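You operate a simulated robot arm through the tools that you are given. There is no shell and no other tool.

The job below is to be done with a simulated robot arm. You get a single attempt, and the scene is never put back.

Task
Fold the turquoise shirt and lay it on the white stool.
Fine: both sides in, then the tail up over them.
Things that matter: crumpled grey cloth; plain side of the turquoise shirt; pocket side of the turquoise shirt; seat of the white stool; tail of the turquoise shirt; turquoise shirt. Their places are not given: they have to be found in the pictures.

The check looks at the end state, three seconds after you hand in, the way a careful person would. Anything else that was tipped, shoved, dropped, spilled or broken makes it a failure. Flat cloth is picked up by pressing the open fingertips on it (5 to 10 N) and closing them slowly along it; thin cloth reads only 2 to 8 mm in the jaws.

Robot
A 6-joint arm with a two-finger parallel gripper, fixed in place. Base frame: the origin is at the foot of the arm, x ahead of it, y to its left, z up. Readings come in cm, rad, newtons and seconds.
With the tool pointing down near the work surface it reaches from about 30 to 66 cm from the base axis. Its first joint turns from -2.007 to 2.007 rad. Payload 3.43 kg.
The tool frame sits at the grasp point between the pads (the TCP): z along the fingers, y along the line on which they close. The tips reach 3.4 cm beyond it. Largest opening 12.8 cm; finger width 2.4, thickness 1.2; the body of the gripper, 4.8 by 13 cm, starts 9.6 cm behind the TCP.
Orientation is that of the tool frame in the base frame, as a unit quaternion [w, x, y, z]. With the fingers straight down and closing along the base's y, the tool's x points along the base's -x, its y along +y and its z along -z.

Tools
- The arm moves only by the tool drive_tool. Its argument "commands" is text: rows parted by semicolons, each of 7 numbers parted by spaces: the shift along the tool's x, y, z in mm, then the turn, a rotation vector about the tool's x, y, z in rad, then the closure in counts, from 0 (fully open) to 255 (shut). In form: x y z wx wy wz claw; .... A call has 1 to 20 rows; each row is the pose to reach, as a shift and turn from the pose commanded when the call began, along the tool's axes at that moment. A row lasts 0.2 s, in which the tool goes at most 5 cm and 0.15 rad; a call with a longer step from one row to the next is refused whole, and so is a gripper value outside its range. Where a pose cannot be reached the arm comes as near as it can. A force on the tool above 40 N (or 10 N above the force at the start of the call, whichever is more), or a blocked arm, ends the call early, and 0.2 s more pass. Each finger travels about 15.3 cm/s and halts on what it meets, pressing with about 31 N; the grip force reading is that of the motor and also rises with nothing between the fingers. The clock runs only during rows and for 0.2 s after the last one: add rows that repeat a pose to give the fingers time. The reply holds the time, the measured pose of the TCP, the force on the tool along the base axes, the opening and the grip force, in the units named above and with some noise, with the torque about the TCP (base axes, N m) and any sound that the robot's microphone picked up.
- Cameras (640 x 400 px; columns grow to the right, rows downward): "scene" is fixed at [22.1, 50.08, 132.13]; the picture's right is [-0.80, -0.60, 0.00], its down [-0.49, 0.65, -0.58] and it looks along [0.35, -0.46, -0.81] (base axes); focal length 277 px, centre (320, 200). "wrist" rides on the gripper at [7.6, -1.1, -16] in the tool frame; the picture's right is [0.15, 0.99, 0.00], its down [-0.88, 0.13, -0.46] and it looks along [-0.45, 0.07, 0.89] (tool axes); focal length 234 px, centre (320, 200).
- snapshot(camera): a new picture of that camera. It takes no simulated time.
- slide_trunk(by): slides the trunk up (or, below 0, down) by that many cm; the arm rides with it, the base frame stays. It gives what a move gives, with no picture.
- measure_at(camera, pixels): for up to 12 pixels [column, row] of the newest picture of that camera ("zoom" is the newest enlarged one), the place [x, y, z] in the base frame of the surface seen there, good to about 0.3 cm, but the place of the scene camera against the robot may be out by one fixed shift of up to 1.8 cm in any direction. It takes no simulated time.
- enlarge(camera, box): a new picture of the part [left, top, right, bottom] of that camera's present view, enlarged. It takes no simulated time.
- close_job(): hands the job in; it is judged then, once.

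Unless the task says otherwise, let go and move clear before handing in.

The tools are called after ">>>" by a JSON object that holds its "method" and its "body". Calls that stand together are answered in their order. drive_tool: Moves the arm, as the interface text tells. Its arguments: {"type":"object","properties":{"commands":{"type":"string"}},"required":["commands"]} The other tools are called the same way: slide_trunk (by) slides the trunk up or down; snapshot (camera) takes a picture; measure_at (camera, pixels) gives the place of the surface under pixels of a picture; enlarge (camera, box) takes an enlarged picture of a part of a camera's view; close_job () hands the job in.

At the start:

```text
t: 0.0
position: [34.67, -20.32, 90.45]
tcp_rot: [0.0, 0.0, 1.0, 0.0]
contact_force: [0.3, 0.3, -0.6]
ft_torque: [0.01, 0.02, 0.01]
grip_width: 12.81
grip_force: 0.0
trunk travel left (down, up): [-67.5, 31.5]
```

scene: 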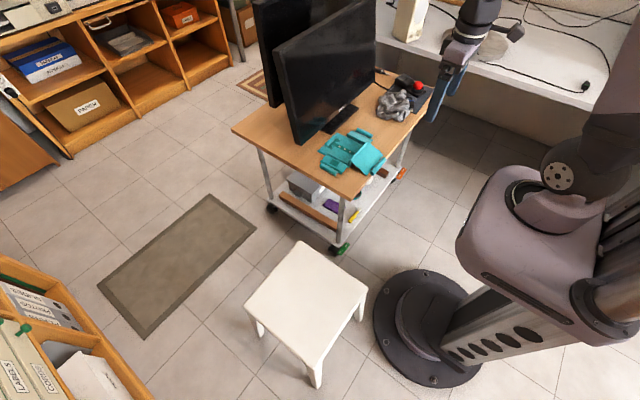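
wrist: 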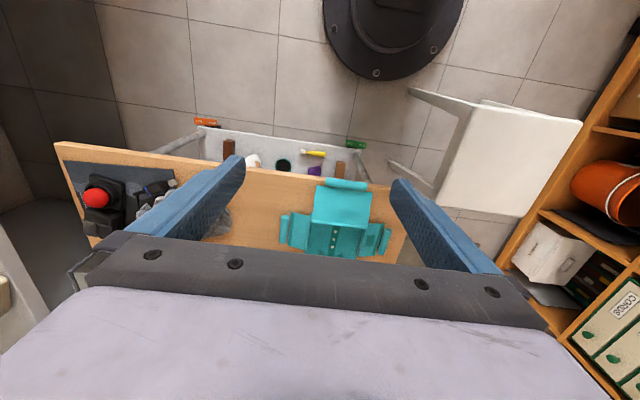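

The scene picture shows the turquoise shirt on the cart around pixel (352,152), and the stool seat near (308,298). I'll look closer at both before moving.

>>> {"method": "enlarge", "body": {"camera": "scene", "box": [290, 60, 450, 220]}}

>>> {"method": "enlarge", "body": {"camera": "wrist", "box": [240, 140, 440, 280]}}

>>> {"method": "measure_at", "body": {"camera": "scene", "pixels": [[308, 298], [300, 243], [247, 305], [365, 290], [313, 365], [354, 152], [330, 166], [360, 135], [370, 158], [350, 190], [235, 130], [430, 92]]}}

>>> {"method": "measure_at", "body": {"camera": "wrist", "pixels": [[342, 205], [318, 190], [368, 190], [305, 245], [365, 250], [285, 232], [385, 238], [500, 160], [440, 200], [582, 122], [525, 215], [470, 100]]}}

```text
2.50 times, centred on (370, 140) of scene
```

zoom: 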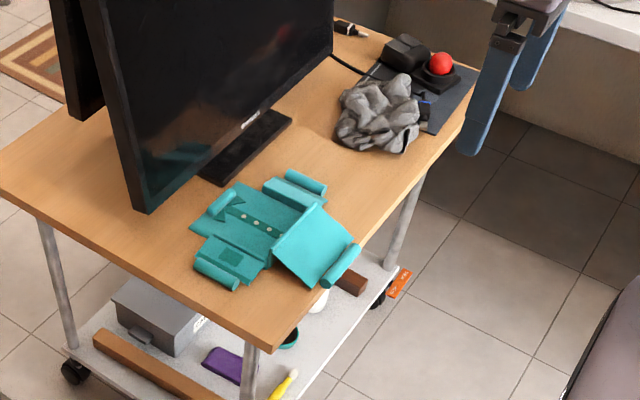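

```text
2.86 times, centred on (340, 210) of wrist
```

zoom: 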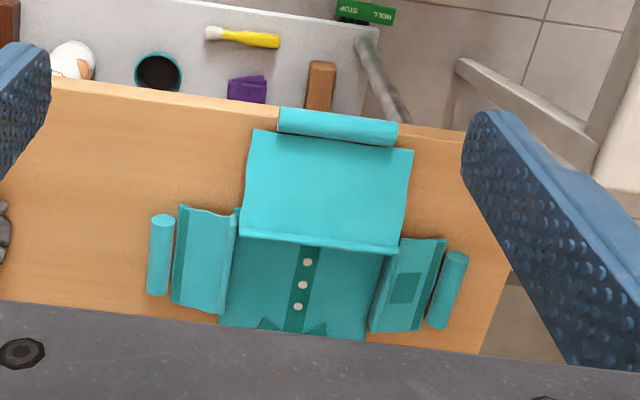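

```text
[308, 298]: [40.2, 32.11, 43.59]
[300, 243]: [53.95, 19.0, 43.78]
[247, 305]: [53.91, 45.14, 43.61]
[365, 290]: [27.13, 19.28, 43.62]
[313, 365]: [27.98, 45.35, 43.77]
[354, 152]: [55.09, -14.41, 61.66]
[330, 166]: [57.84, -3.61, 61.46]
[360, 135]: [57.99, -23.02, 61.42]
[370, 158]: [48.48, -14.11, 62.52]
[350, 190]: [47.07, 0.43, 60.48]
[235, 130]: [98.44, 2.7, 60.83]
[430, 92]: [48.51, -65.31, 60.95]
```

```text
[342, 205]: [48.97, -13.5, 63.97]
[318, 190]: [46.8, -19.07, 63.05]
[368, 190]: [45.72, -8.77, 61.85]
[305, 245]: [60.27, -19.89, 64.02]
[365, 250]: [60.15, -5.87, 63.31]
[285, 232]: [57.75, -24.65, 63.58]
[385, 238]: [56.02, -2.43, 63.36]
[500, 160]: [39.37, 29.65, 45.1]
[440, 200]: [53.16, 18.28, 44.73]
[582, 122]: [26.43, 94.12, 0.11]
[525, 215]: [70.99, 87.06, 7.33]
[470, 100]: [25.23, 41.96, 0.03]
```

The wrist view shows the shirt as panels with rolled edges: tail roll near zoom (337,125), plain side roll near (160,255), pocket side roll near (447,290). The scene camera reads about 1.3 cm lower than the wrist camera, so I'll move over the shirt for a cleaner wrist view and check where the monitor stands.

>>> {"method": "measure_at", "body": {"camera": "scene", "pixels": [[298, 142], [374, 78], [330, 90], [276, 48], [372, 3], [345, 130], [330, 128], [357, 106], [395, 105], [380, 112], [400, 122], [418, 88]]}}

>>> {"method": "drive_tool", "body": {"commands": "-30 20 0 0 0 0 0; -60 45 20 0 0 0 0; -80 70 40 0 0 0 0; -80 70 40 0 0 0 0"}}

>>> {"method": "snapshot", "body": {"camera": "wrist"}}

```text
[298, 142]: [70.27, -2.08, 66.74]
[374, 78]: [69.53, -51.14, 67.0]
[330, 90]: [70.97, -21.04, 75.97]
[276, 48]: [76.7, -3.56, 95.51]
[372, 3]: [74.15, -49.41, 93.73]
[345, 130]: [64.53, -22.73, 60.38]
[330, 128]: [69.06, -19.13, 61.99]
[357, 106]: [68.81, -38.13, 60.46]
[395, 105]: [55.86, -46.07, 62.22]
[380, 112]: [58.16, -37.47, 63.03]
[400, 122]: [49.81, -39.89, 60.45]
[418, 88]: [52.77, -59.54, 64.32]
```

```text
t: 1.0
position: [42.72, -13.38, 86.27]
tcp_rot: [0.0, 0.001, 1.0, 0.0]
contact_force: [-0.5, -0.1, 0.2]
ft_torque: [0.02, 0.03, -0.02]
grip_width: 12.78
grip_force: 0.0
trunk travel left (down, up): [-67.5, 31.5]
```

```text
taken
```

wrist: 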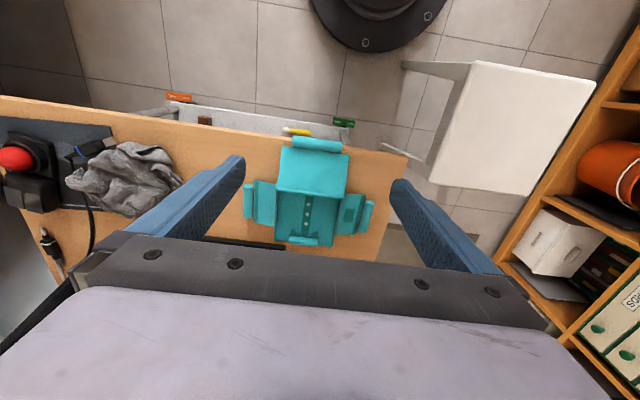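

The whole shirt is now visible around (310,195), with a fourth small roll near (303,240). I'll enlarge and measure its parts.

>>> {"method": "enlarge", "body": {"camera": "wrist", "box": [230, 125, 390, 255]}}

```text
3.08 times, centred on (310, 190) of wrist
```

zoom: 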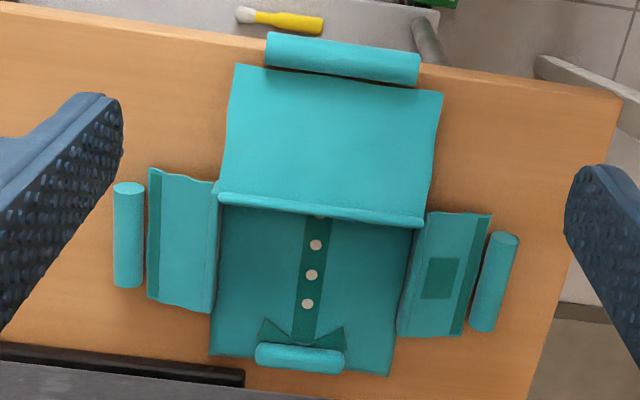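

The zoom shows tail roll at (342,58), plain-side roll (129,235), pocket-side roll (494,282), collar roll (300,358). I'll measure all of these.

>>> {"method": "measure_at", "body": {"camera": "zoom", "pixels": [[342, 58], [270, 50], [415, 70], [129, 235], [129, 190], [129, 280], [494, 282], [505, 240], [483, 325], [300, 358], [262, 355], [340, 362]]}}

>>> {"method": "measure_at", "body": {"camera": "zoom", "pixels": [[320, 210], [220, 200], [422, 222], [335, 130], [240, 75], [435, 100], [180, 240], [205, 240], [445, 275], [415, 275], [260, 280], [360, 290]]}}

>>> {"method": "measure_at", "body": {"camera": "zoom", "pixels": [[148, 320], [80, 60], [520, 180], [560, 350], [145, 235], [475, 282], [215, 350], [390, 370], [120, 365], [150, 175], [490, 215], [325, 80]]}}

```text
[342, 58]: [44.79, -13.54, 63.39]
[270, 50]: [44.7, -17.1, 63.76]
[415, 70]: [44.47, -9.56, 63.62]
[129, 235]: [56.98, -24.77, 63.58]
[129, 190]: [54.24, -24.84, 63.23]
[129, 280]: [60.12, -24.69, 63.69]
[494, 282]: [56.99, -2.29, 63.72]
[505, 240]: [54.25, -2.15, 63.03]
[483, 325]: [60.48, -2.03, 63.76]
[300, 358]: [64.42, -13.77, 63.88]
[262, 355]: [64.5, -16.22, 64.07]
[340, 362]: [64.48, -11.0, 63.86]
```

```text
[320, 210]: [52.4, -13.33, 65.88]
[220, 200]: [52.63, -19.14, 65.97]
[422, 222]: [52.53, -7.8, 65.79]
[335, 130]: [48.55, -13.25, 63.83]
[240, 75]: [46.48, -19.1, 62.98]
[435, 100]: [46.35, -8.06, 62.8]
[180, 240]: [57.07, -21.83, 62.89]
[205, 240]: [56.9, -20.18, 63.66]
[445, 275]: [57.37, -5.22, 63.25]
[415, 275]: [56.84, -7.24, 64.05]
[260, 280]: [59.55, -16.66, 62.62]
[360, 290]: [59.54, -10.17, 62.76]
```

```text
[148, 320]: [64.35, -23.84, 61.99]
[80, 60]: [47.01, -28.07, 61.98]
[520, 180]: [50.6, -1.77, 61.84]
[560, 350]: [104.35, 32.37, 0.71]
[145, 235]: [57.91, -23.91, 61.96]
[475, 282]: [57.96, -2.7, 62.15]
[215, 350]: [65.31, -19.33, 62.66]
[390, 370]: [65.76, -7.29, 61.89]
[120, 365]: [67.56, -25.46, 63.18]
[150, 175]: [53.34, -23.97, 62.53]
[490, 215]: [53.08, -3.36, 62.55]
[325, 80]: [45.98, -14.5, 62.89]
```

Table top is at z≈62.0; the plain-side roll centre is about (57.2,-24.8), the hinge about y=-19.3, and the tail hinge stands higher at z≈65.9. I'll first move above the plain-side roll with the jaws part closed and take a closer look.

>>> {"method": "drive_tool", "body": {"commands": "-25 -20 15 0 0 0 60; -50 -40 35 0 0 0 120; -75 -60 55 0 0 0 160; -100 -80 75 0 0 0 180; -125 -98 95 0 0 0 190; -146 -114 105 0 0 0 190; -146 -114 105 0 0 0 190"}}

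>>> {"method": "snapshot", "body": {"camera": "wrist"}}

>>> {"method": "snapshot", "body": {"camera": "scene"}}

```text
t: 2.6
position: [57.02, -24.71, 75.94]
tcp_rot: [0.0, 0.0, 1.0, -0.001]
contact_force: [-0.4, 0.0, 0.2]
ft_torque: [0.04, 0.0, 0.03]
grip_width: 3.28
grip_force: 0.0
trunk travel left (down, up): [-67.5, 31.5]
```

```text
taken
```

wrist: 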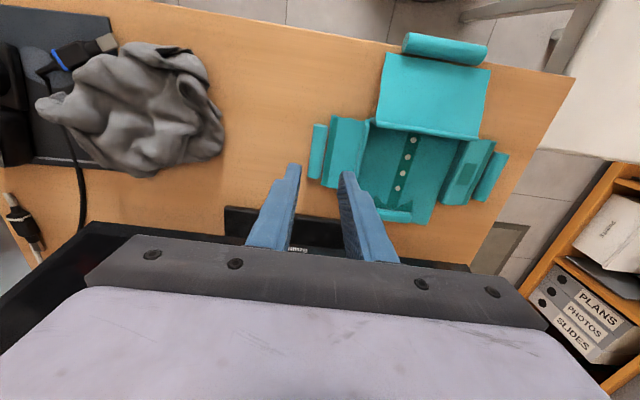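

```text
taken
```

scene: 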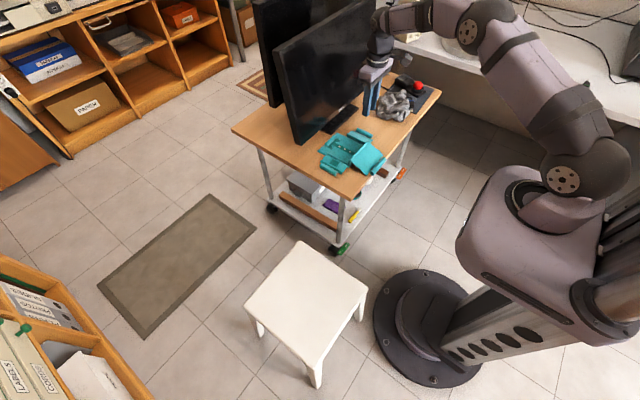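

The wrist view shows the plain roll at (318,150), between and just beyond the fingertips. I'll zoom in for more precise measurements of this side.

>>> {"method": "enlarge", "body": {"camera": "wrist", "box": [280, 90, 440, 230]}}

```text
2.86 times, centred on (360, 160) of wrist
```

zoom: 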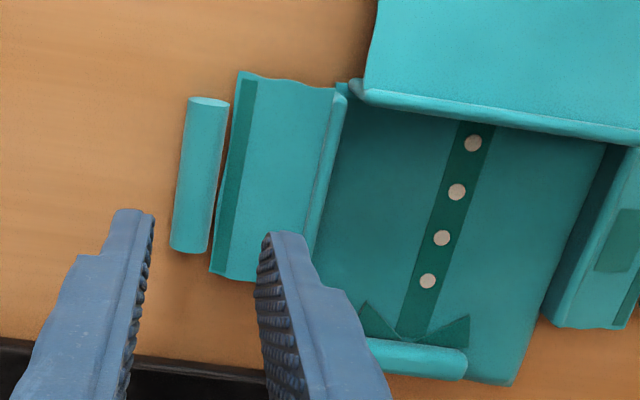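

>>> {"method": "measure_at", "body": {"camera": "zoom", "pixels": [[205, 105], [188, 240], [198, 175], [183, 175], [214, 175], [225, 175], [240, 175], [270, 175], [310, 180], [325, 180], [350, 200], [345, 95]]}}

>>> {"method": "measure_at", "body": {"camera": "zoom", "pixels": [[240, 80], [213, 268], [330, 92], [300, 228], [340, 88], [362, 92], [460, 112], [600, 138], [570, 300], [590, 320], [415, 355], [500, 378]]}}

```text
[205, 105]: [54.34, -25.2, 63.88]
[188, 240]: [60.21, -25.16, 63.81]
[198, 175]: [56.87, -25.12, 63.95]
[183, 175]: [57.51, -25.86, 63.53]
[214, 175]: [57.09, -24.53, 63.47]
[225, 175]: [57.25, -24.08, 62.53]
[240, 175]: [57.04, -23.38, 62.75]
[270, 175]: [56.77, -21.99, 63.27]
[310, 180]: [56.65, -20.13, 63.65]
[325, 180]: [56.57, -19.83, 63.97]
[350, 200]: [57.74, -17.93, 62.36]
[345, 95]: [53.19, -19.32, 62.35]
```

```text
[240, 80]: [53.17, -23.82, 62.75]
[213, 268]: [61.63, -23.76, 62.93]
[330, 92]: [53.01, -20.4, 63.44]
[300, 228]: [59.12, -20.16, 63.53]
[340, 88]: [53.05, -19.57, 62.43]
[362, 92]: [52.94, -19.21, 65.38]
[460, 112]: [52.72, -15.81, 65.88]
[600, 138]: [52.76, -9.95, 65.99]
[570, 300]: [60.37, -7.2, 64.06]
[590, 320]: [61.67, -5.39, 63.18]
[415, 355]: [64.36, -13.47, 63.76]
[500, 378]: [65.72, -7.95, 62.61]
```

The roll centre is at y≈-25.1 (x 54–60.4, top z≈63.9) and the panel edge starts at y≈-24.0 with its hinge at y≈-19.7. I'll narrow the jaws to about 2.6 cm, centre them on the roll and come down to just above the panel.

>>> {"method": "drive_tool", "body": {"commands": "0 -4 20 0 0 0 203; 0 -4 45 0 0 0 203; 0 -4 70 0 0 0 203; 0 -4 85 0 0 0 203; 0 -4 92 0 0 0 203; 0 -4 92 0 0 0 203"}}

>>> {"method": "snapshot", "body": {"camera": "wrist"}}

>>> {"method": "enlarge", "body": {"camera": "scene", "box": [310, 80, 410, 190]}}

```text
t: 4.0
position: [57.08, -25.01, 66.8]
tcp_rot: [0.0, 0.0, 1.0, 0.0]
contact_force: [0.2, -0.2, -0.7]
ft_torque: [0.01, -0.03, 0.02]
grip_width: 2.61
grip_force: 0.0
trunk travel left (down, up): [-67.5, 31.5]
```

```text
taken
```

wrist: 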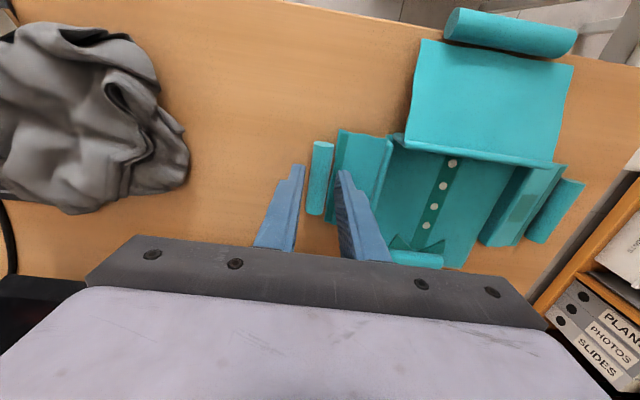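

```text
3.64 times, centred on (360, 135) of scene
```

zoom: 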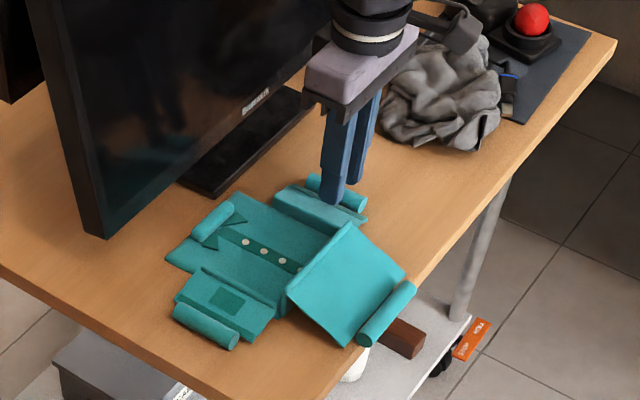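

The roll (320,178) sits centred between the fingertips (303 and 338). I'll lower a little more until I feel light contact.

>>> {"method": "drive_tool", "body": {"commands": "0 0 2 0 0 0 203; 0 0 4 0 0 0 203; 0 0 6 0 0 0 203; 0 0 6 0 0 0 203"}}

```text
t: 5.0
position: [57.14, -25.01, 66.32]
tcp_rot: [0.002, 0.0, 1.0, -0.002]
contact_force: [-1.7, -0.3, 14.6]
ft_torque: [0.37, 0.1, 0.05]
grip_width: 2.62
grip_force: 0.1
trunk travel left (down, up): [-67.5, 31.5]
```

The inner fingertip presses on the panel with 14.6 N (torque puts it on the +y finger) with tips at about z=62.9. I'll back off slightly and close slowly on the roll.

>>> {"method": "drive_tool", "body": {"commands": "0 0 -1.5 0 0 0 206; 0 0 -1.5 0 0 0 212; 0 0 -1.5 0 0 0 218; 0 0 -1.5 0 0 0 224; 0 0 -1.5 0 0 0 230; 0 0 -1.5 0 0 0 236; 0 0 -1.5 0 0 0 242; 0 0 -1.5 0 0 0 250; 0 0 -1.5 0 0 0 255; 0 0 -1.5 0 0 0 255"}}

>>> {"method": "snapshot", "body": {"camera": "wrist"}}

```text
t: 7.2
position: [57.11, -24.94, 66.26]
tcp_rot: [-0.001, 0.0, 1.0, -0.001]
contact_force: [-0.8, 0.7, 1.8]
ft_torque: [-0.02, 0.06, -0.03]
grip_width: 1.67
grip_force: 30.8
trunk travel left (down, up): [-67.5, 31.5]
```

```text
taken
```

wrist: 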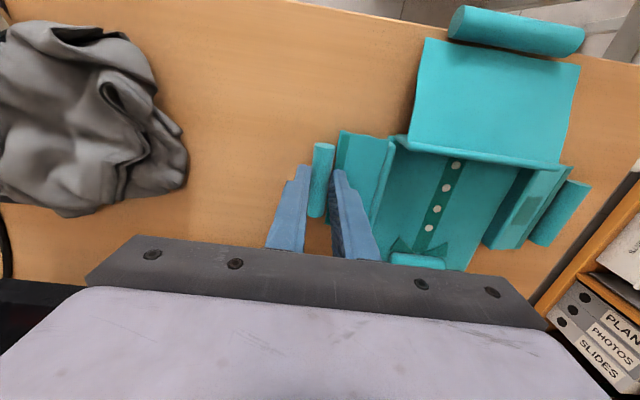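

The jaws stopped at 1.67 cm with full force, so the roll is held. A hard pinch would not let the roll turn in the pads during the fold, so I'll test how the grip force varies with a softer closure.

>>> {"method": "drive_tool", "body": {"commands": "0 0 0 0 0 0 235; 0 0 0 0 0 0 228; 0 0 0 0 0 0 228; 0 0 0 0 0 0 228"}}

>>> {"method": "drive_tool", "body": {"commands": "0 0 0 0 0 0 224; 0 0 0 0 0 0 224; 0 0 0 0 0 0 224"}}

```text
t: 8.2
position: [57.23, -25.0, 66.27]
tcp_rot: [0.0, 0.0, 1.0, 0.001]
contact_force: [-0.7, 0.1, 0.5]
ft_torque: [-0.03, 0.2, 0.08]
grip_width: 1.69
grip_force: 30.6
trunk travel left (down, up): [-67.5, 31.5]
```

```text
t: 9.0
position: [57.2, -25.07, 66.39]
tcp_rot: [0.0, 0.0, 1.0, 0.0]
contact_force: [-1.7, 0.3, -0.5]
ft_torque: [-0.01, 0.05, 0.11]
grip_width: 1.68
grip_force: 31.4
trunk travel left (down, up): [-67.5, 31.5]
```

Still about 31 N at 224 counts, so the servo is stiff. I'll try a count just at the roll's width.

>>> {"method": "drive_tool", "body": {"commands": "0 0 0 0 0 0 222; 0 0 0 0 0 0 222; 0 0 0 0 0 0 222"}}

```text
t: 9.8
position: [57.05, -25.02, 66.25]
tcp_rot: [0.0, 0.0, 1.0, 0.0]
contact_force: [-0.9, 0.2, 0.1]
ft_torque: [0.04, 0.0, 0.03]
grip_width: 1.77
grip_force: 11.6
trunk travel left (down, up): [-67.5, 31.5]
```

At 222 counts the grip eases to 11.6 N, which lets the roll turn in the pads. I'll start the plain-side fold along an arc about its hinge, turning the tool with the panel for the first 40°.

>>> {"method": "drive_tool", "body": {"commands": "0 2.2 -3.6 0.07 0 0 223; 0 4.5 -7.2 0.14 0 0 223; 0 10 -13.7 0.279 0 0 223; 0 16.2 -19.3 0.419 0 0 223; 0 23.3 -24 0.559 0 0 223; 0 30.9 -27.7 0.698 0 0 223; 0 30.9 -27.7 0.698 0 0 223"}}

>>> {"method": "snapshot", "body": {"camera": "wrist"}}

>>> {"method": "enlarge", "body": {"camera": "scene", "box": [310, 80, 410, 190]}}

```text
t: 11.4
position: [57.06, -21.93, 68.94]
tcp_rot: [0.0, -0.001, 0.94, -0.342]
contact_force: [0.2, 0.8, -0.1]
ft_torque: [0.03, -0.01, 0.03]
grip_width: 1.74
grip_force: 0.5
trunk travel left (down, up): [-67.5, 31.5]
```

```text
taken
```

wrist: 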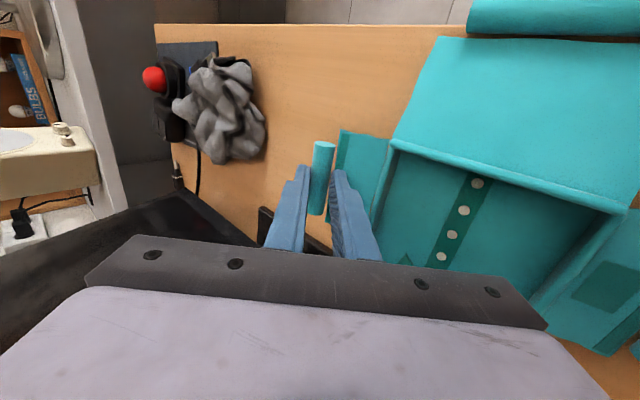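

```text
3.64 times, centred on (360, 135) of scene
```

zoom: 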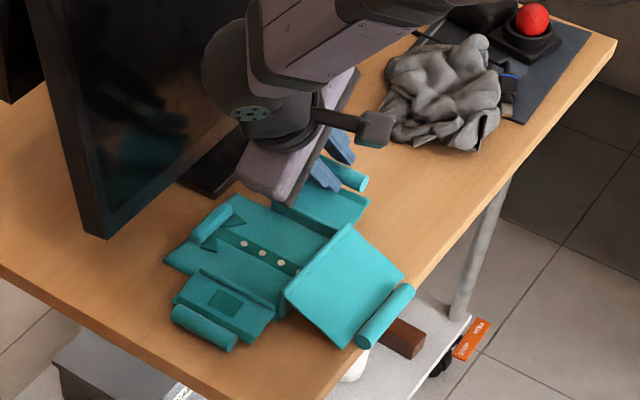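

The panel is lifting cleanly with the body still flat and nearly no force on the tool. I'll continue to 60° of tool turn, then let the roll pivot in the pads past vertical.

>>> {"method": "drive_tool", "body": {"commands": "0 4.5 -7.2 0.14 0 0 224; 0 9.9 -13.6 0.279 0 0 224; 0 13 -16.6 0.349 0 0 224; 0 18 -28.3 0.349 0 0 223; 0 23.4 -36 0.349 0 0 223; 0 30 -42.6 0.349 0 0 223; 0 30 -42.6 0.349 0 0 223"}}

>>> {"method": "snapshot", "body": {"camera": "wrist"}}

>>> {"method": "enlarge", "body": {"camera": "scene", "box": [310, 80, 410, 190]}}

```text
t: 13.0
position: [57.24, -16.93, 70.27]
tcp_rot: [0.0, 0.0, 0.866, -0.5]
contact_force: [0.4, 0.4, -0.5]
ft_torque: [0.0, -0.02, 0.03]
grip_width: 1.56
grip_force: 0.2
trunk travel left (down, up): [-67.5, 31.5]
```

```text
taken
```

wrist: 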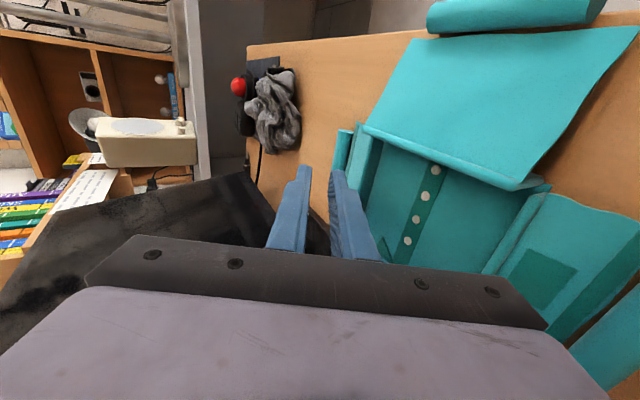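

```text
3.64 times, centred on (360, 135) of scene
```

zoom: 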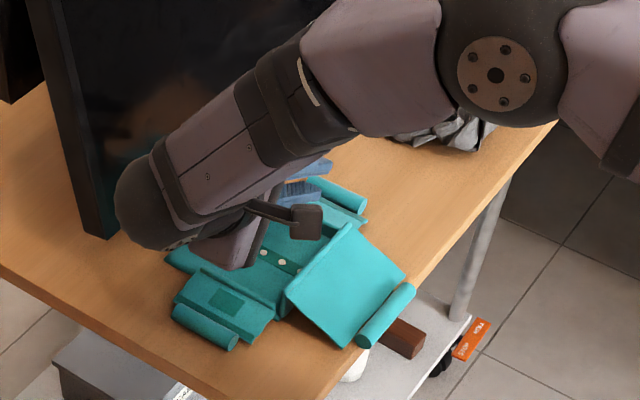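

The roll slipped out at the light grip (width 1.56 with no force) and the panel fell back flat, with nothing else disturbed. I'll back out upright, then turn the tool 90° so I can hold the roll by its two ends, where it can pivot freely.

>>> {"method": "drive_tool", "body": {"commands": "0 -25 -14 0 0 0 223; 0 -43 -25 -0.1 0 0 223; 0 -58 -18 -0.25 0 0 200; 0 -75 -10 -0.4 0 0 180; 0 -90 0 -0.55 0 0 150; 0 -105 8 -0.7 0 0 120; 0 -120 15 -0.85 0 0 100; 0 -126.6 19.3 -1.0 0 0 77; 0 -126.6 19.3 -1.0472 0 0 77; 0 -126.6 19.3 -1.0472 0 0 77"}}

>>> {"method": "drive_tool", "body": {"commands": "0 0 0 0 0 -0.14 77; 0 0 0 0 0 -0.28 77; 0 0 0 0 0 -0.42 77; 0 0 0 0 0 -0.56 77; 0 0 0 0 0 -0.70 77; 0 0 0 0 0 -0.84 77; 0 0 0 0 0 -0.98 77; 0 0 0 0 0 -1.12 77; 0 0 0 0 0 -1.26 77; 0 0 0 0 0 -1.40 77; 0 0 0 0 0 -1.5 77; 0 0 0 0 0 -1.5708 77; 0 0 0 0 0 -1.5708 77"}}

>>> {"method": "snapshot", "body": {"camera": "wrist"}}

>>> {"method": "snapshot", "body": {"camera": "scene"}}

```text
t: 15.2
position: [57.16, -24.99, 80.26]
tcp_rot: [0.001, 0.0, 1.0, 0.0]
contact_force: [-0.4, -0.1, 0.5]
ft_torque: [0.0, -0.01, -0.02]
grip_width: 8.94
grip_force: 0.1
trunk travel left (down, up): [-67.5, 31.5]
```

```text
t: 18.0
position: [57.27, -25.0, 80.21]
tcp_rot: [0.0, 0.708, -0.707, 0.0]
contact_force: [-0.1, -0.1, 0.2]
ft_torque: [-0.01, -0.03, -0.03]
grip_width: 8.92
grip_force: 0.1
trunk travel left (down, up): [-67.5, 31.5]
```

```text
taken
```

wrist: 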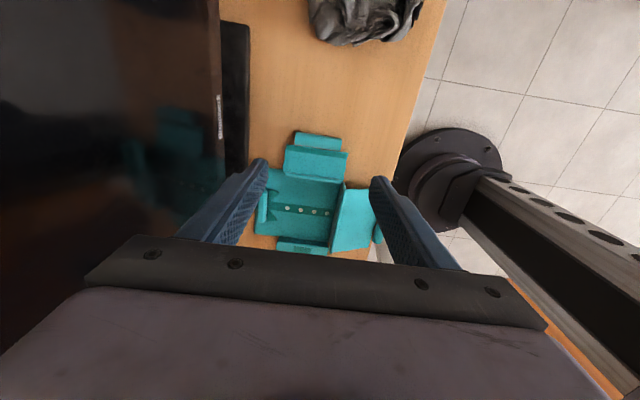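

```text
taken
```

scene: 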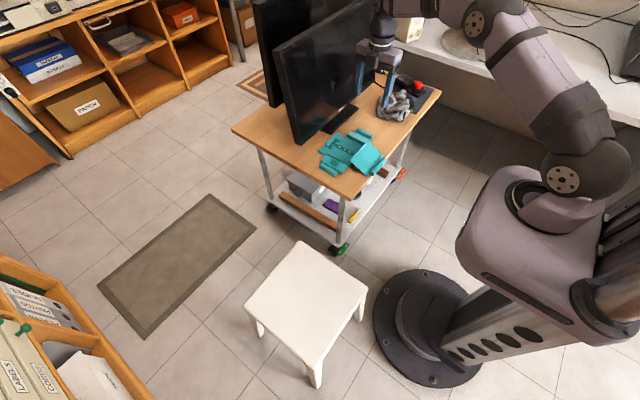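

Nothing else moved, and the shirt is flat again with the plain roll now at (318,138) in the wrist view. I'll zoom and re-measure it, and check the monitor clearance.

>>> {"method": "enlarge", "body": {"camera": "wrist", "box": [210, 110, 410, 260]}}

>>> {"method": "measure_at", "body": {"camera": "wrist", "pixels": [[316, 133], [318, 139], [316, 147], [300, 136], [340, 142], [316, 165], [218, 40], [219, 110], [215, 160], [205, 60], [245, 100], [240, 165]]}}

```text
2.67 times, centred on (310, 185) of wrist
```

zoom: 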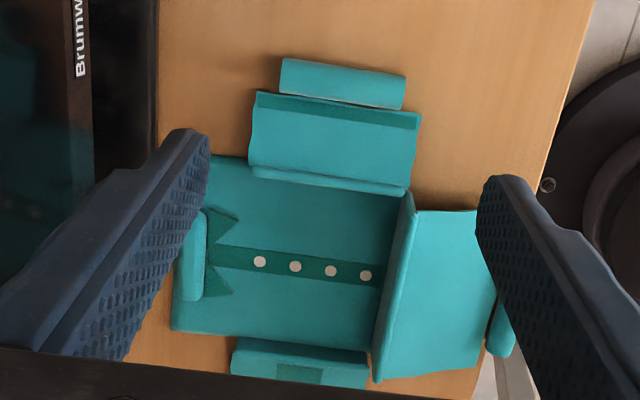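

```text
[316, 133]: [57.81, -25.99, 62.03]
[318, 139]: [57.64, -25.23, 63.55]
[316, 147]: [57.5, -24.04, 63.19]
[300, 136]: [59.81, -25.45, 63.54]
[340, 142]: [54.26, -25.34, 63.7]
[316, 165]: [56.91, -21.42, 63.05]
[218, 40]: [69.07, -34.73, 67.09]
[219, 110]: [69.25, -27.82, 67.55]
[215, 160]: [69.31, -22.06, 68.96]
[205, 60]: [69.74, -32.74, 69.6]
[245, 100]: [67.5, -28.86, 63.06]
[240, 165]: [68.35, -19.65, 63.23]
```

I'll measure the roll's two ends exactly so the fingers can straddle it.

>>> {"method": "measure_at", "body": {"camera": "zoom", "pixels": [[286, 72], [284, 85], [400, 88], [398, 102], [342, 82], [342, 70], [342, 96], [262, 96], [415, 116], [255, 170], [405, 190], [330, 180]]}}

```text
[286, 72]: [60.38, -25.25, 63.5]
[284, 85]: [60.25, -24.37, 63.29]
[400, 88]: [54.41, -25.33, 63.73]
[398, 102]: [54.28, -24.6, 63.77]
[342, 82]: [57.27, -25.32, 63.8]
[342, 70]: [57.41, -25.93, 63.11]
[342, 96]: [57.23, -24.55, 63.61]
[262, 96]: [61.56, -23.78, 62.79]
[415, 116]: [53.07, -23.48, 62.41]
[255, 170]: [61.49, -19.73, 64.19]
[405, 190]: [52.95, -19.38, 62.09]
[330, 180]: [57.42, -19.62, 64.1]
```

The roll ends are at x=54.2 and 60.5, centre y≈-25.2, z≈63.0. I'll tilt the tool 25° outward and lower so the open fingers straddle the roll's ends.

>>> {"method": "drive_tool", "body": {"commands": "5 -0.8 35 0 -0.14 0 77; 10 -0.8 70 0 -0.28 0 77; 15.1 -0.8 105 0 -0.42 0 77; 15.1 -0.8 125 0 -0.436 0 77; 15.1 -0.8 135 0 -0.436 0 77; 15.1 -0.8 140 0 -0.436 0 77; 15.1 -0.8 140 0 -0.436 0 77"}}

>>> {"method": "snapshot", "body": {"camera": "wrist"}}

>>> {"method": "enlarge", "body": {"camera": "scene", "box": [320, 70, 420, 180]}}

```text
t: 19.6
position: [54.19, -24.52, 67.17]
tcp_rot: [0.153, -0.69, 0.691, 0.153]
contact_force: [-0.4, -0.2, -1.0]
ft_torque: [-0.02, 0.01, -0.03]
grip_width: 8.95
grip_force: 0.1
out of reach, approached as far as the arm can: row 2, 3, 4, 5, 6, 7
trunk travel left (down, up): [-67.5, 31.5]
```

```text
taken
```

wrist: 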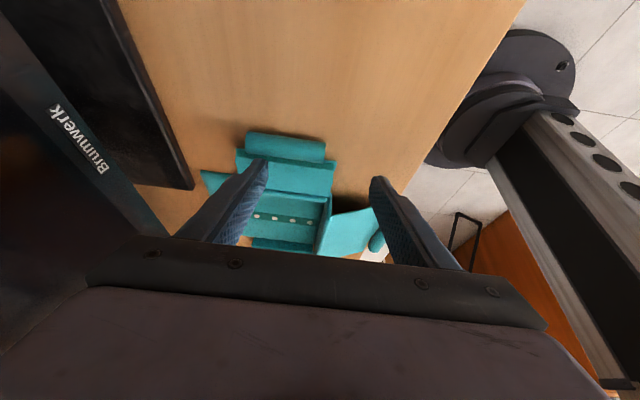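

```text
3.64 times, centred on (370, 125) of scene
```

zoom: 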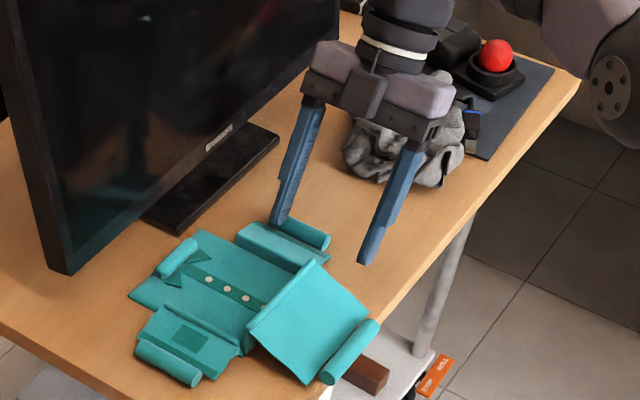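

The outward tilt is out of reach (the tool stopped at x=54.2, z=67.2, touching nothing). I'll check the shoulder height to see whether sliding the trunk would extend the reach.

>>> {"method": "snapshot", "body": {"camera": "scene"}}

>>> {"method": "measure_at", "body": {"camera": "scene", "pixels": [[563, 180], [600, 150], [495, 20], [440, 20], [520, 235], [470, 360], [600, 260], [545, 60], [400, 60], [620, 40], [590, 215], [385, 45]]}}

```text
taken
```

scene: 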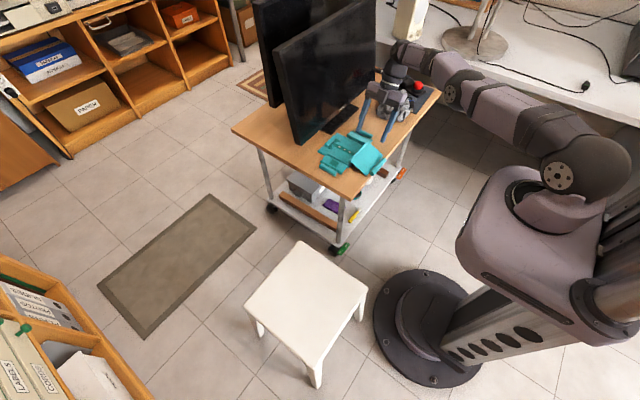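

```text
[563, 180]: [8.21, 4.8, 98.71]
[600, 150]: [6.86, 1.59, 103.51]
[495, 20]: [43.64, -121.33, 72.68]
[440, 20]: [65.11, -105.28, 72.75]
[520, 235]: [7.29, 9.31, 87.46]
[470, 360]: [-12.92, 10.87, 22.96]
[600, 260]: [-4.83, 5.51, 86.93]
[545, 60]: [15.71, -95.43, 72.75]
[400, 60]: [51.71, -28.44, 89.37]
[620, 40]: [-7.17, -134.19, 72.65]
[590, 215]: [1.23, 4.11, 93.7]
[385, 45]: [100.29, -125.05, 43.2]
```

The shoulder sits at about z=100, so the trunk would gain little; a smaller 12° outward tilt should be reachable. I'll lift clear and straighten up first.

>>> {"method": "drive_tool", "body": {"commands": "-10 0 -20 0 0 0 77; -20 0 -40 0 0.1 0 77; -30 0 -60 0 0.2 0 77; -42.3 0 -90.6 0 0.32 0 77; -42.3 0 -90.6 0 0.436 0 77; -42.3 0 -90.6 0 0.436 0 77"}}

```text
t: 21.0
position: [53.85, -24.65, 77.29]
tcp_rot: [-0.001, -0.707, 0.707, -0.001]
contact_force: [0.5, -0.1, -0.1]
ft_torque: [-0.02, -0.03, -0.02]
grip_width: 8.93
grip_force: 0.1
trunk travel left (down, up): [-67.5, 31.5]
```

The command was clipped at the reachable pose, now near (54.0,-24.6,77.3) and upright. I'll go above the roll with a 12° tilt and check that it is reachable.

>>> {"method": "drive_tool", "body": {"commands": "4 -11 15 0 -0.07 0 77; 8 -22 30 0 -0.14 0 77; 12.5 -33.5 45 0 -0.209 0 77; 12.5 -33.5 52 0 -0.209 0 77; 12.5 -33.5 52 0 -0.209 0 77"}}

>>> {"method": "snapshot", "body": {"camera": "wrist"}}

```text
t: 22.2
position: [57.5, -25.87, 72.01]
tcp_rot: [0.074, -0.703, 0.703, 0.074]
contact_force: [-1.1, -0.9, -0.4]
ft_torque: [-0.02, 0.0, -0.03]
grip_width: 8.93
grip_force: 0.1
trunk travel left (down, up): [-67.5, 31.5]
```

```text
taken
```

wrist: 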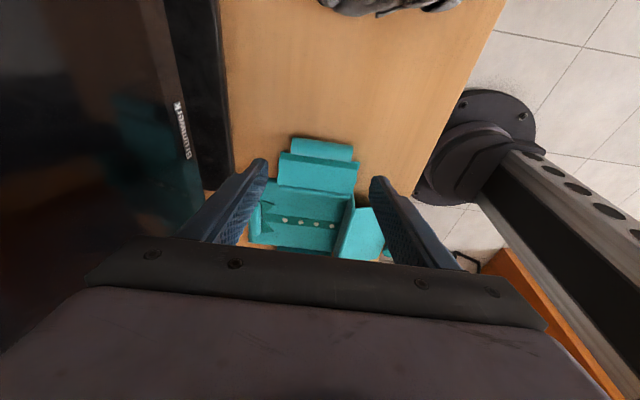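

The 12° tilt is reachable here. I'll lower to just above the final height and check alignment with the roll.

>>> {"method": "drive_tool", "body": {"commands": "4.2 0 19.5 0 0 0 77; 8.3 0 39 0 0 0 77; 10.4 0 48.9 0 0 0 77; 11.4 0 53.8 0 0 0 77; 11.4 0 53.8 0 0 0 77"}}

>>> {"method": "snapshot", "body": {"camera": "wrist"}}

>>> {"method": "enlarge", "body": {"camera": "wrist", "box": [200, 120, 440, 270]}}

>>> {"method": "measure_at", "body": {"camera": "wrist", "pixels": [[322, 154], [300, 153], [350, 156], [267, 165], [373, 180], [322, 162]]}}

```text
t: 23.4
position: [57.01, -25.66, 66.49]
tcp_rot: [-0.074, 0.704, -0.703, -0.075]
contact_force: [-0.1, 0.2, -0.4]
ft_torque: [0.0, 0.01, -0.01]
grip_width: 8.93
grip_force: 0.1
out of reach, approached as far as the arm can: row 3, 4, 5
trunk travel left (down, up): [-67.5, 31.5]
```

```text
taken
```

wrist: 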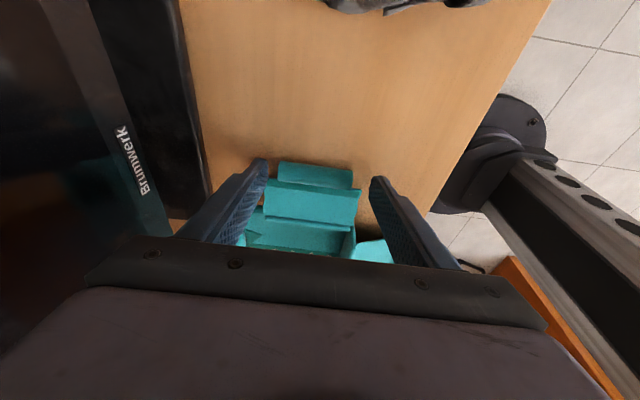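

```text
2.67 times, centred on (320, 195) of wrist
```

zoom: 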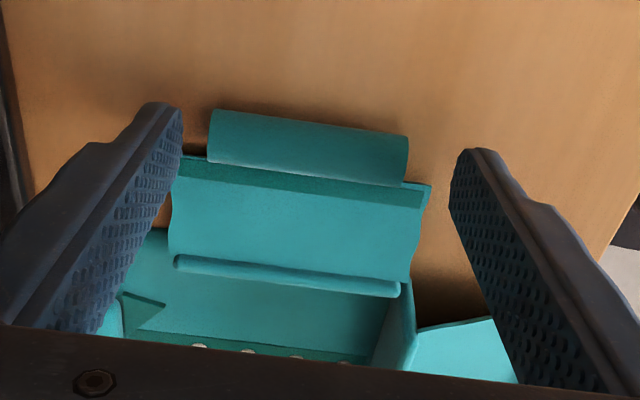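

```text
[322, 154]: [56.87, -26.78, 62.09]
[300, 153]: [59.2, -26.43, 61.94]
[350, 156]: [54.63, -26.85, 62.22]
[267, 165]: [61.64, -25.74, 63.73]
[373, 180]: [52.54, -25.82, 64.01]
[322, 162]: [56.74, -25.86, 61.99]
```

The reach runs out slightly at this height, which means the shoulder is too high above the wrist. I'll lift the tool and lower the trunk by 10 cm to gain reach.

>>> {"method": "drive_tool", "body": {"commands": "-8 0 -40 0 0 0 77; -16 0 -80 0 0 0 77; -25 0 -118 0 0 0 77; -25 0 -118 0 0 0 77"}}

>>> {"method": "slide_trunk", "body": {"by": -10}}

```text
t: 24.4
position: [57.6, -25.81, 78.76]
tcp_rot: [-0.075, 0.703, -0.703, -0.075]
contact_force: [-0.2, -0.2, -0.3]
ft_torque: [-0.01, 0.0, 0.02]
grip_width: 8.93
grip_force: 0.0
out of reach, approached as far as the arm can: row 1, 2, 3, 4
trunk travel left (down, up): [-67.5, 31.5]
```

```text
t: 25.7
position: [57.65, -25.78, 68.79]
tcp_rot: [-0.074, 0.703, -0.703, -0.074]
contact_force: [0.0, 0.1, 0.7]
ft_torque: [0.0, 0.0, -0.04]
grip_width: 8.95
grip_force: 0.0
trunk travel left (down, up): [-57.5, 41.5]
```

After lowering the trunk the tool is at (57.65,-25.78,68.79). I'll descend to the grip height now.

>>> {"method": "drive_tool", "body": {"commands": "3 2 12 0 0 0 77; 5 3 20 0 0 0 77; 5.8 3 24 0 0 0 77; 5.8 3 24 0 0 0 77"}}

>>> {"method": "snapshot", "body": {"camera": "wrist"}}

>>> {"method": "enlarge", "body": {"camera": "wrist", "box": [200, 120, 440, 270]}}

```text
t: 26.7
position: [57.42, -25.82, 66.12]
tcp_rot: [0.074, -0.703, 0.704, 0.074]
contact_force: [-0.5, 0.0, 0.1]
ft_torque: [-0.01, -0.05, 0.0]
grip_width: 8.91
grip_force: 0.1
trunk travel left (down, up): [-57.5, 41.5]
```

```text
taken
```

wrist: 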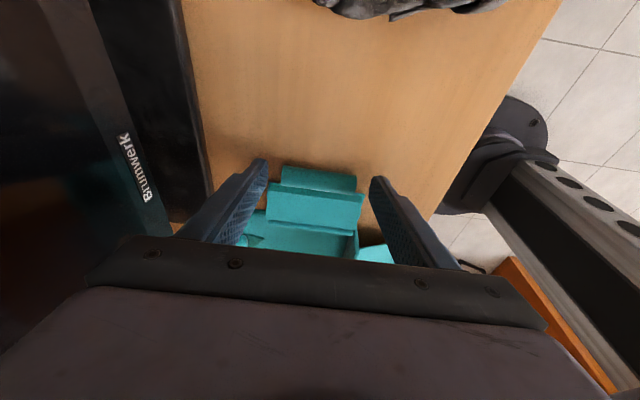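

```text
2.67 times, centred on (320, 195) of wrist
```

zoom: 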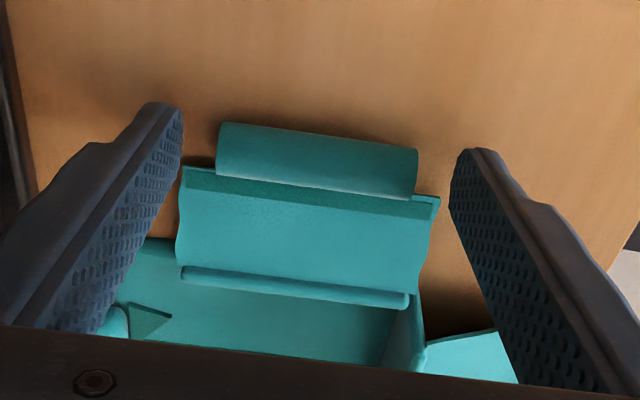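

The roll ends (zoom 217 and 418) are centred between the fingers. I'll lower 1.5 mm more and close slowly onto the roll's ends.

>>> {"method": "drive_tool", "body": {"commands": "0.8 0 1.5 0 0 0 85; 0.8 0 1.5 0 0 0 95; 0.8 0 1.5 0 0 0 105; 0.8 0 1.5 0 0 0 113; 0.8 0 1.5 0 0 0 120; 0.8 0 1.5 0 0 0 126; 0.8 0 1.5 0 0 0 131; 0.8 0 1.5 0 0 0 135; 0.8 0 1.5 0 0 0 140; 0.8 0 1.5 0 0 0 140"}}

>>> {"method": "snapshot", "body": {"camera": "wrist"}}

>>> {"method": "enlarge", "body": {"camera": "wrist", "box": [200, 120, 440, 270]}}

```text
t: 28.9
position: [57.27, -25.95, 66.02]
tcp_rot: [-0.074, 0.703, -0.703, -0.075]
contact_force: [2.4, 1.4, 2.2]
ft_torque: [0.07, -0.09, -0.08]
grip_width: 8.15
grip_force: 30.9
trunk travel left (down, up): [-57.5, 41.5]
```

```text
taken
```

wrist: 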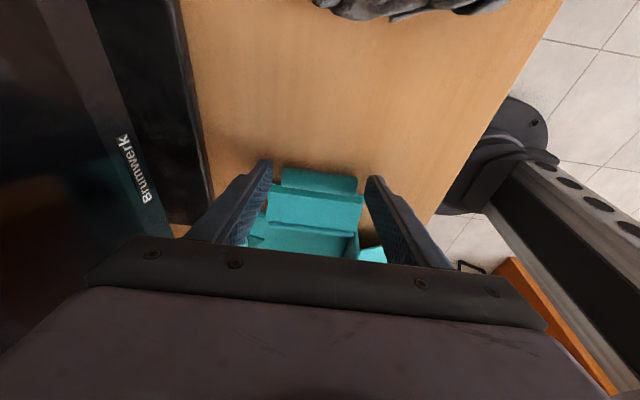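

```text
2.67 times, centred on (320, 195) of wrist
```

zoom: 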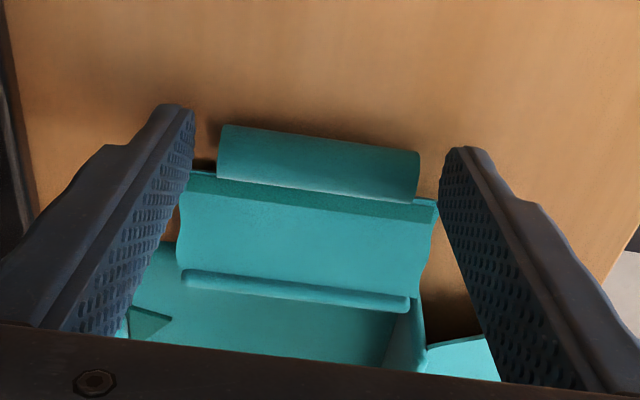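

The fingers stopped at 8.15 cm with full force: they hold the panel's hem by its two ends. I'll raise it along a rigid arc about the hinge to 40° and check that the body stays put.

>>> {"method": "drive_tool", "body": {"commands": "-2.9 0 -3.7 0 0.07 0 145; -5.9 0 -7.3 0 0.14 0 145; -12.7 0 -13.7 0 0.279 0 145; -20.4 0 -19.2 0 0.419 0 145; -28.7 0 -23.5 0 0.559 0 145; -37.6 0 -26.5 0 0.698 0 145; -37.6 0 -26.5 0 0.698 0 145"}}

>>> {"method": "snapshot", "body": {"camera": "wrist"}}

>>> {"method": "enlarge", "body": {"camera": "scene", "box": [310, 80, 410, 190]}}

```text
t: 30.5
position: [57.38, -22.71, 69.45]
tcp_rot: [-0.172, -0.685, 0.686, -0.171]
contact_force: [-0.5, 1.2, 0.0]
ft_torque: [-0.01, 0.08, -0.03]
grip_width: 8.16
grip_force: 31.4
trunk travel left (down, up): [-57.5, 41.5]
```

```text
taken
```

wrist: 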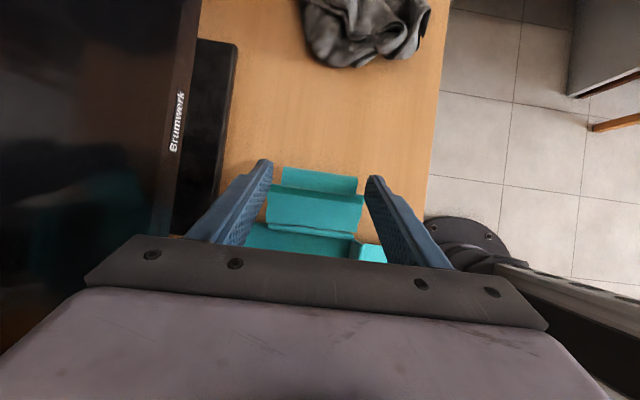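

```text
3.64 times, centred on (360, 135) of scene
```

zoom: 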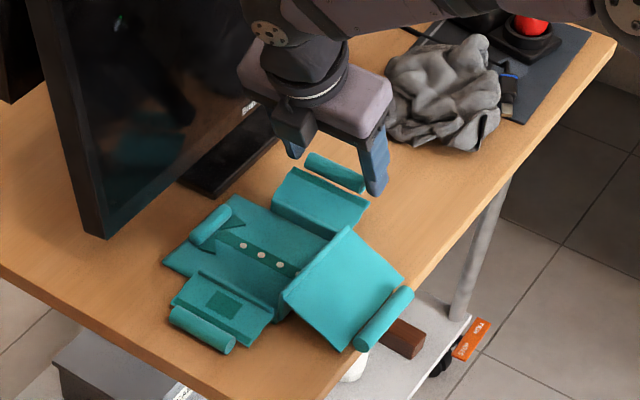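

The panel is lifting with the grip intact (8.16 cm) and the body has stayed in place. I'll continue the same arc to nearly vertical.

>>> {"method": "drive_tool", "body": {"commands": "-5.9 0 -7.3 0 0.14 0 145; -12.7 0 -13.7 0 0.279 0 145; -20.4 0 -19.2 0 0.419 0 145; -28.7 0 -23.5 0 0.559 0 145; -37.6 0 -26.5 0 0.698 0 145; -46.8 0 -28.4 0 0.838 0 145; -46.8 0 -28.4 0 0.838 0 145"}}

>>> {"method": "snapshot", "body": {"camera": "wrist"}}

>>> {"method": "enlarge", "body": {"camera": "scene", "box": [310, 80, 410, 190]}}

```text
t: 32.1
position: [57.2, -17.4, 70.05]
tcp_rot: [-0.436, -0.556, 0.557, -0.437]
contact_force: [0.8, -5.2, 15.8]
ft_torque: [-0.63, 0.79, 0.17]
grip_width: 8.18
grip_force: 31.1
trunk travel left (down, up): [-57.5, 41.5]
```

```text
taken
```

wrist: 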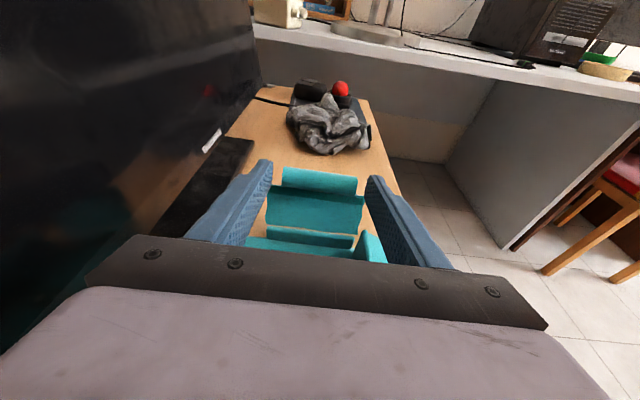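

```text
3.64 times, centred on (360, 135) of scene
```

zoom: 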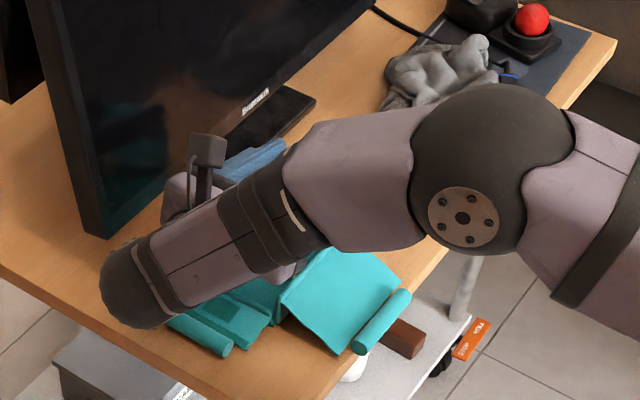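

There is a 16 N upward load at the near finger, meaning the arc is pressing the panel down into its hinge a little. I'll ease up about 4 mm and see whether the force clears.

>>> {"method": "drive_tool", "body": {"commands": "2 -1 -0.5 0 0 0 145; 3.9 -1.5 -1 0 0 0 145; 3.9 -1.5 -1 0 0 0 145"}}

>>> {"method": "enlarge", "body": {"camera": "wrist", "box": [220, 140, 420, 270]}}

```text
t: 32.9
position: [57.44, -17.2, 69.94]
tcp_rot: [-0.436, -0.557, 0.558, -0.434]
contact_force: [0.2, -0.4, 2.7]
ft_torque: [-0.07, 0.2, 0.13]
grip_width: 8.17
grip_force: 30.7
trunk travel left (down, up): [-57.5, 41.5]
```

```text
3.08 times, centred on (320, 205) of wrist
```

zoom: 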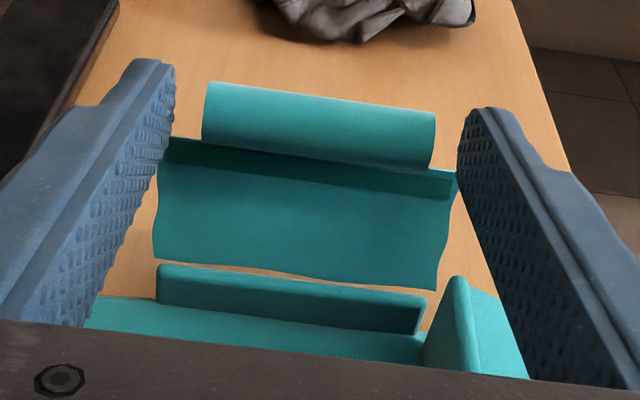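

The force has dropped to 2.7 N and the grip is still solid. I'll measure the panel's present pose relative to its hinge ridge before taking it past vertical.

>>> {"method": "measure_at", "body": {"camera": "zoom", "pixels": [[320, 110], [320, 135], [310, 160], [310, 200], [310, 260], [300, 275], [300, 300], [300, 345], [455, 285], [460, 180], [180, 140], [440, 290]]}}

```text
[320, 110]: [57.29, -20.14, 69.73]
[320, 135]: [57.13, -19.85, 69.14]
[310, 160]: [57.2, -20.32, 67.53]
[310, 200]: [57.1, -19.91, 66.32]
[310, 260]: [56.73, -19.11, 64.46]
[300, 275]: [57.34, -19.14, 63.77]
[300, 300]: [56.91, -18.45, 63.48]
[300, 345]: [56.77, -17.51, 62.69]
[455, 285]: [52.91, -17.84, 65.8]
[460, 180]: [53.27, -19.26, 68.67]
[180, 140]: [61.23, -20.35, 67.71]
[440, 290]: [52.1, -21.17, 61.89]
```

The panel leans about 11° short of vertical (top near y=-20.5, hinge near y=-19.3). Before turning further I'll check how close the wrist link is to the table and shirt.

>>> {"method": "snapshot", "body": {"camera": "scene"}}

>>> {"method": "measure_at", "body": {"camera": "scene", "pixels": [[313, 160], [308, 168], [325, 165], [340, 150], [350, 158], [355, 145], [365, 140], [328, 130], [330, 118], [390, 135], [345, 135], [318, 140]]}}

```text
taken
```

scene: 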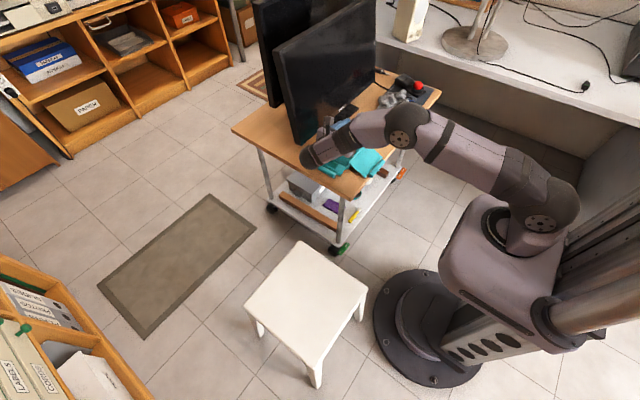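

```text
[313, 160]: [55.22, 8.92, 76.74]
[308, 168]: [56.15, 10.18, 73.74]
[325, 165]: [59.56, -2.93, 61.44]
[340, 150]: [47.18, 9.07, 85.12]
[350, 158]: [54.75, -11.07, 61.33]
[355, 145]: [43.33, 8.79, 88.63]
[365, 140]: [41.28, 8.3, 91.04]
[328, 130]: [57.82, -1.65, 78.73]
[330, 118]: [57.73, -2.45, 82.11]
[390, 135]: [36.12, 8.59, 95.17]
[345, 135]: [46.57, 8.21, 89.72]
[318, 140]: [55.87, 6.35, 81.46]
```

The wrist link (56, 9, ~76) is beyond the table's side and clear. I'll rotate another 12° and carry the hem about 1.4 cm further inward past vertical.

>>> {"method": "drive_tool", "body": {"commands": "-3.5 0 -5.6 0 0.105 0 145; -7.8 0 -10.7 0 0.209 0 145; -7.8 0 -10.7 0 0.209 0 145; -9.7 0 -17.2 0 0.209 0 145; -12.1 0 -23.8 0 0.209 0 145; -12.1 0 -23.8 0 0.209 0 145"}}

>>> {"method": "snapshot", "body": {"camera": "wrist"}}

>>> {"method": "enlarge", "body": {"camera": "wrist", "box": [220, 140, 420, 270]}}

>>> {"method": "measure_at", "body": {"camera": "zoom", "pixels": [[320, 110], [320, 135], [310, 160], [310, 200], [310, 255], [300, 275], [300, 300], [300, 345], [455, 285], [460, 180], [180, 140], [440, 290]]}}

```text
t: 34.3
position: [57.46, -14.68, 69.56]
tcp_rot: [-0.491, -0.508, 0.509, -0.491]
contact_force: [1.1, -0.6, 3.9]
ft_torque: [-0.1, 0.12, -0.03]
grip_width: 8.16
grip_force: 30.7
trunk travel left (down, up): [-57.5, 41.5]
```

```text
taken
```

wrist: 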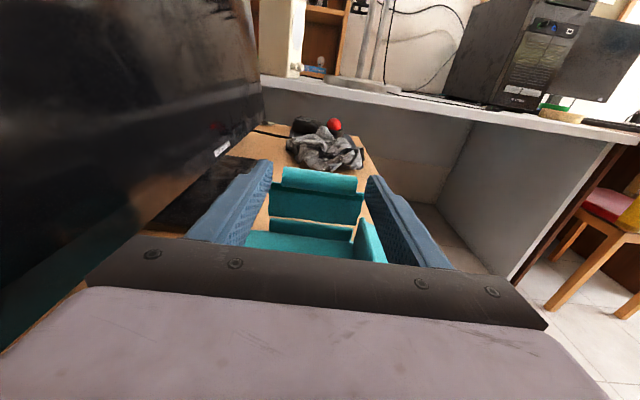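

```text
3.08 times, centred on (320, 205) of wrist
```

zoom: 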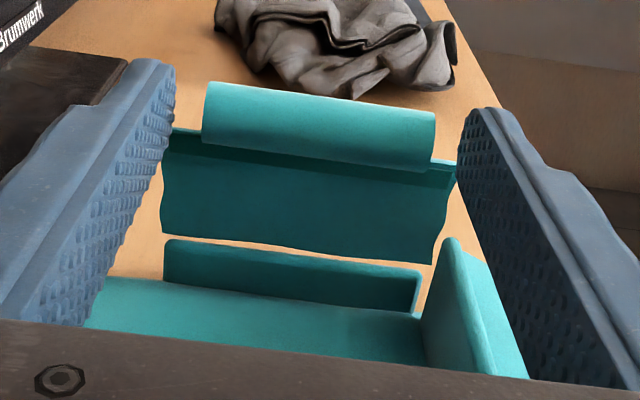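

```text
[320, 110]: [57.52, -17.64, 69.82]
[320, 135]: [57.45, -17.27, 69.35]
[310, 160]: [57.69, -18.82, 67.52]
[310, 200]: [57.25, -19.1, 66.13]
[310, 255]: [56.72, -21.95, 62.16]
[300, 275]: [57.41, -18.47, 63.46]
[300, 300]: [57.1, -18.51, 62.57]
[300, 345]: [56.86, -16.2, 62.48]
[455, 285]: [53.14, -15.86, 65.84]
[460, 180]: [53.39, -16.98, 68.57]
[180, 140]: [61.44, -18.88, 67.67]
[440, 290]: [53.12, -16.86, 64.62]
```

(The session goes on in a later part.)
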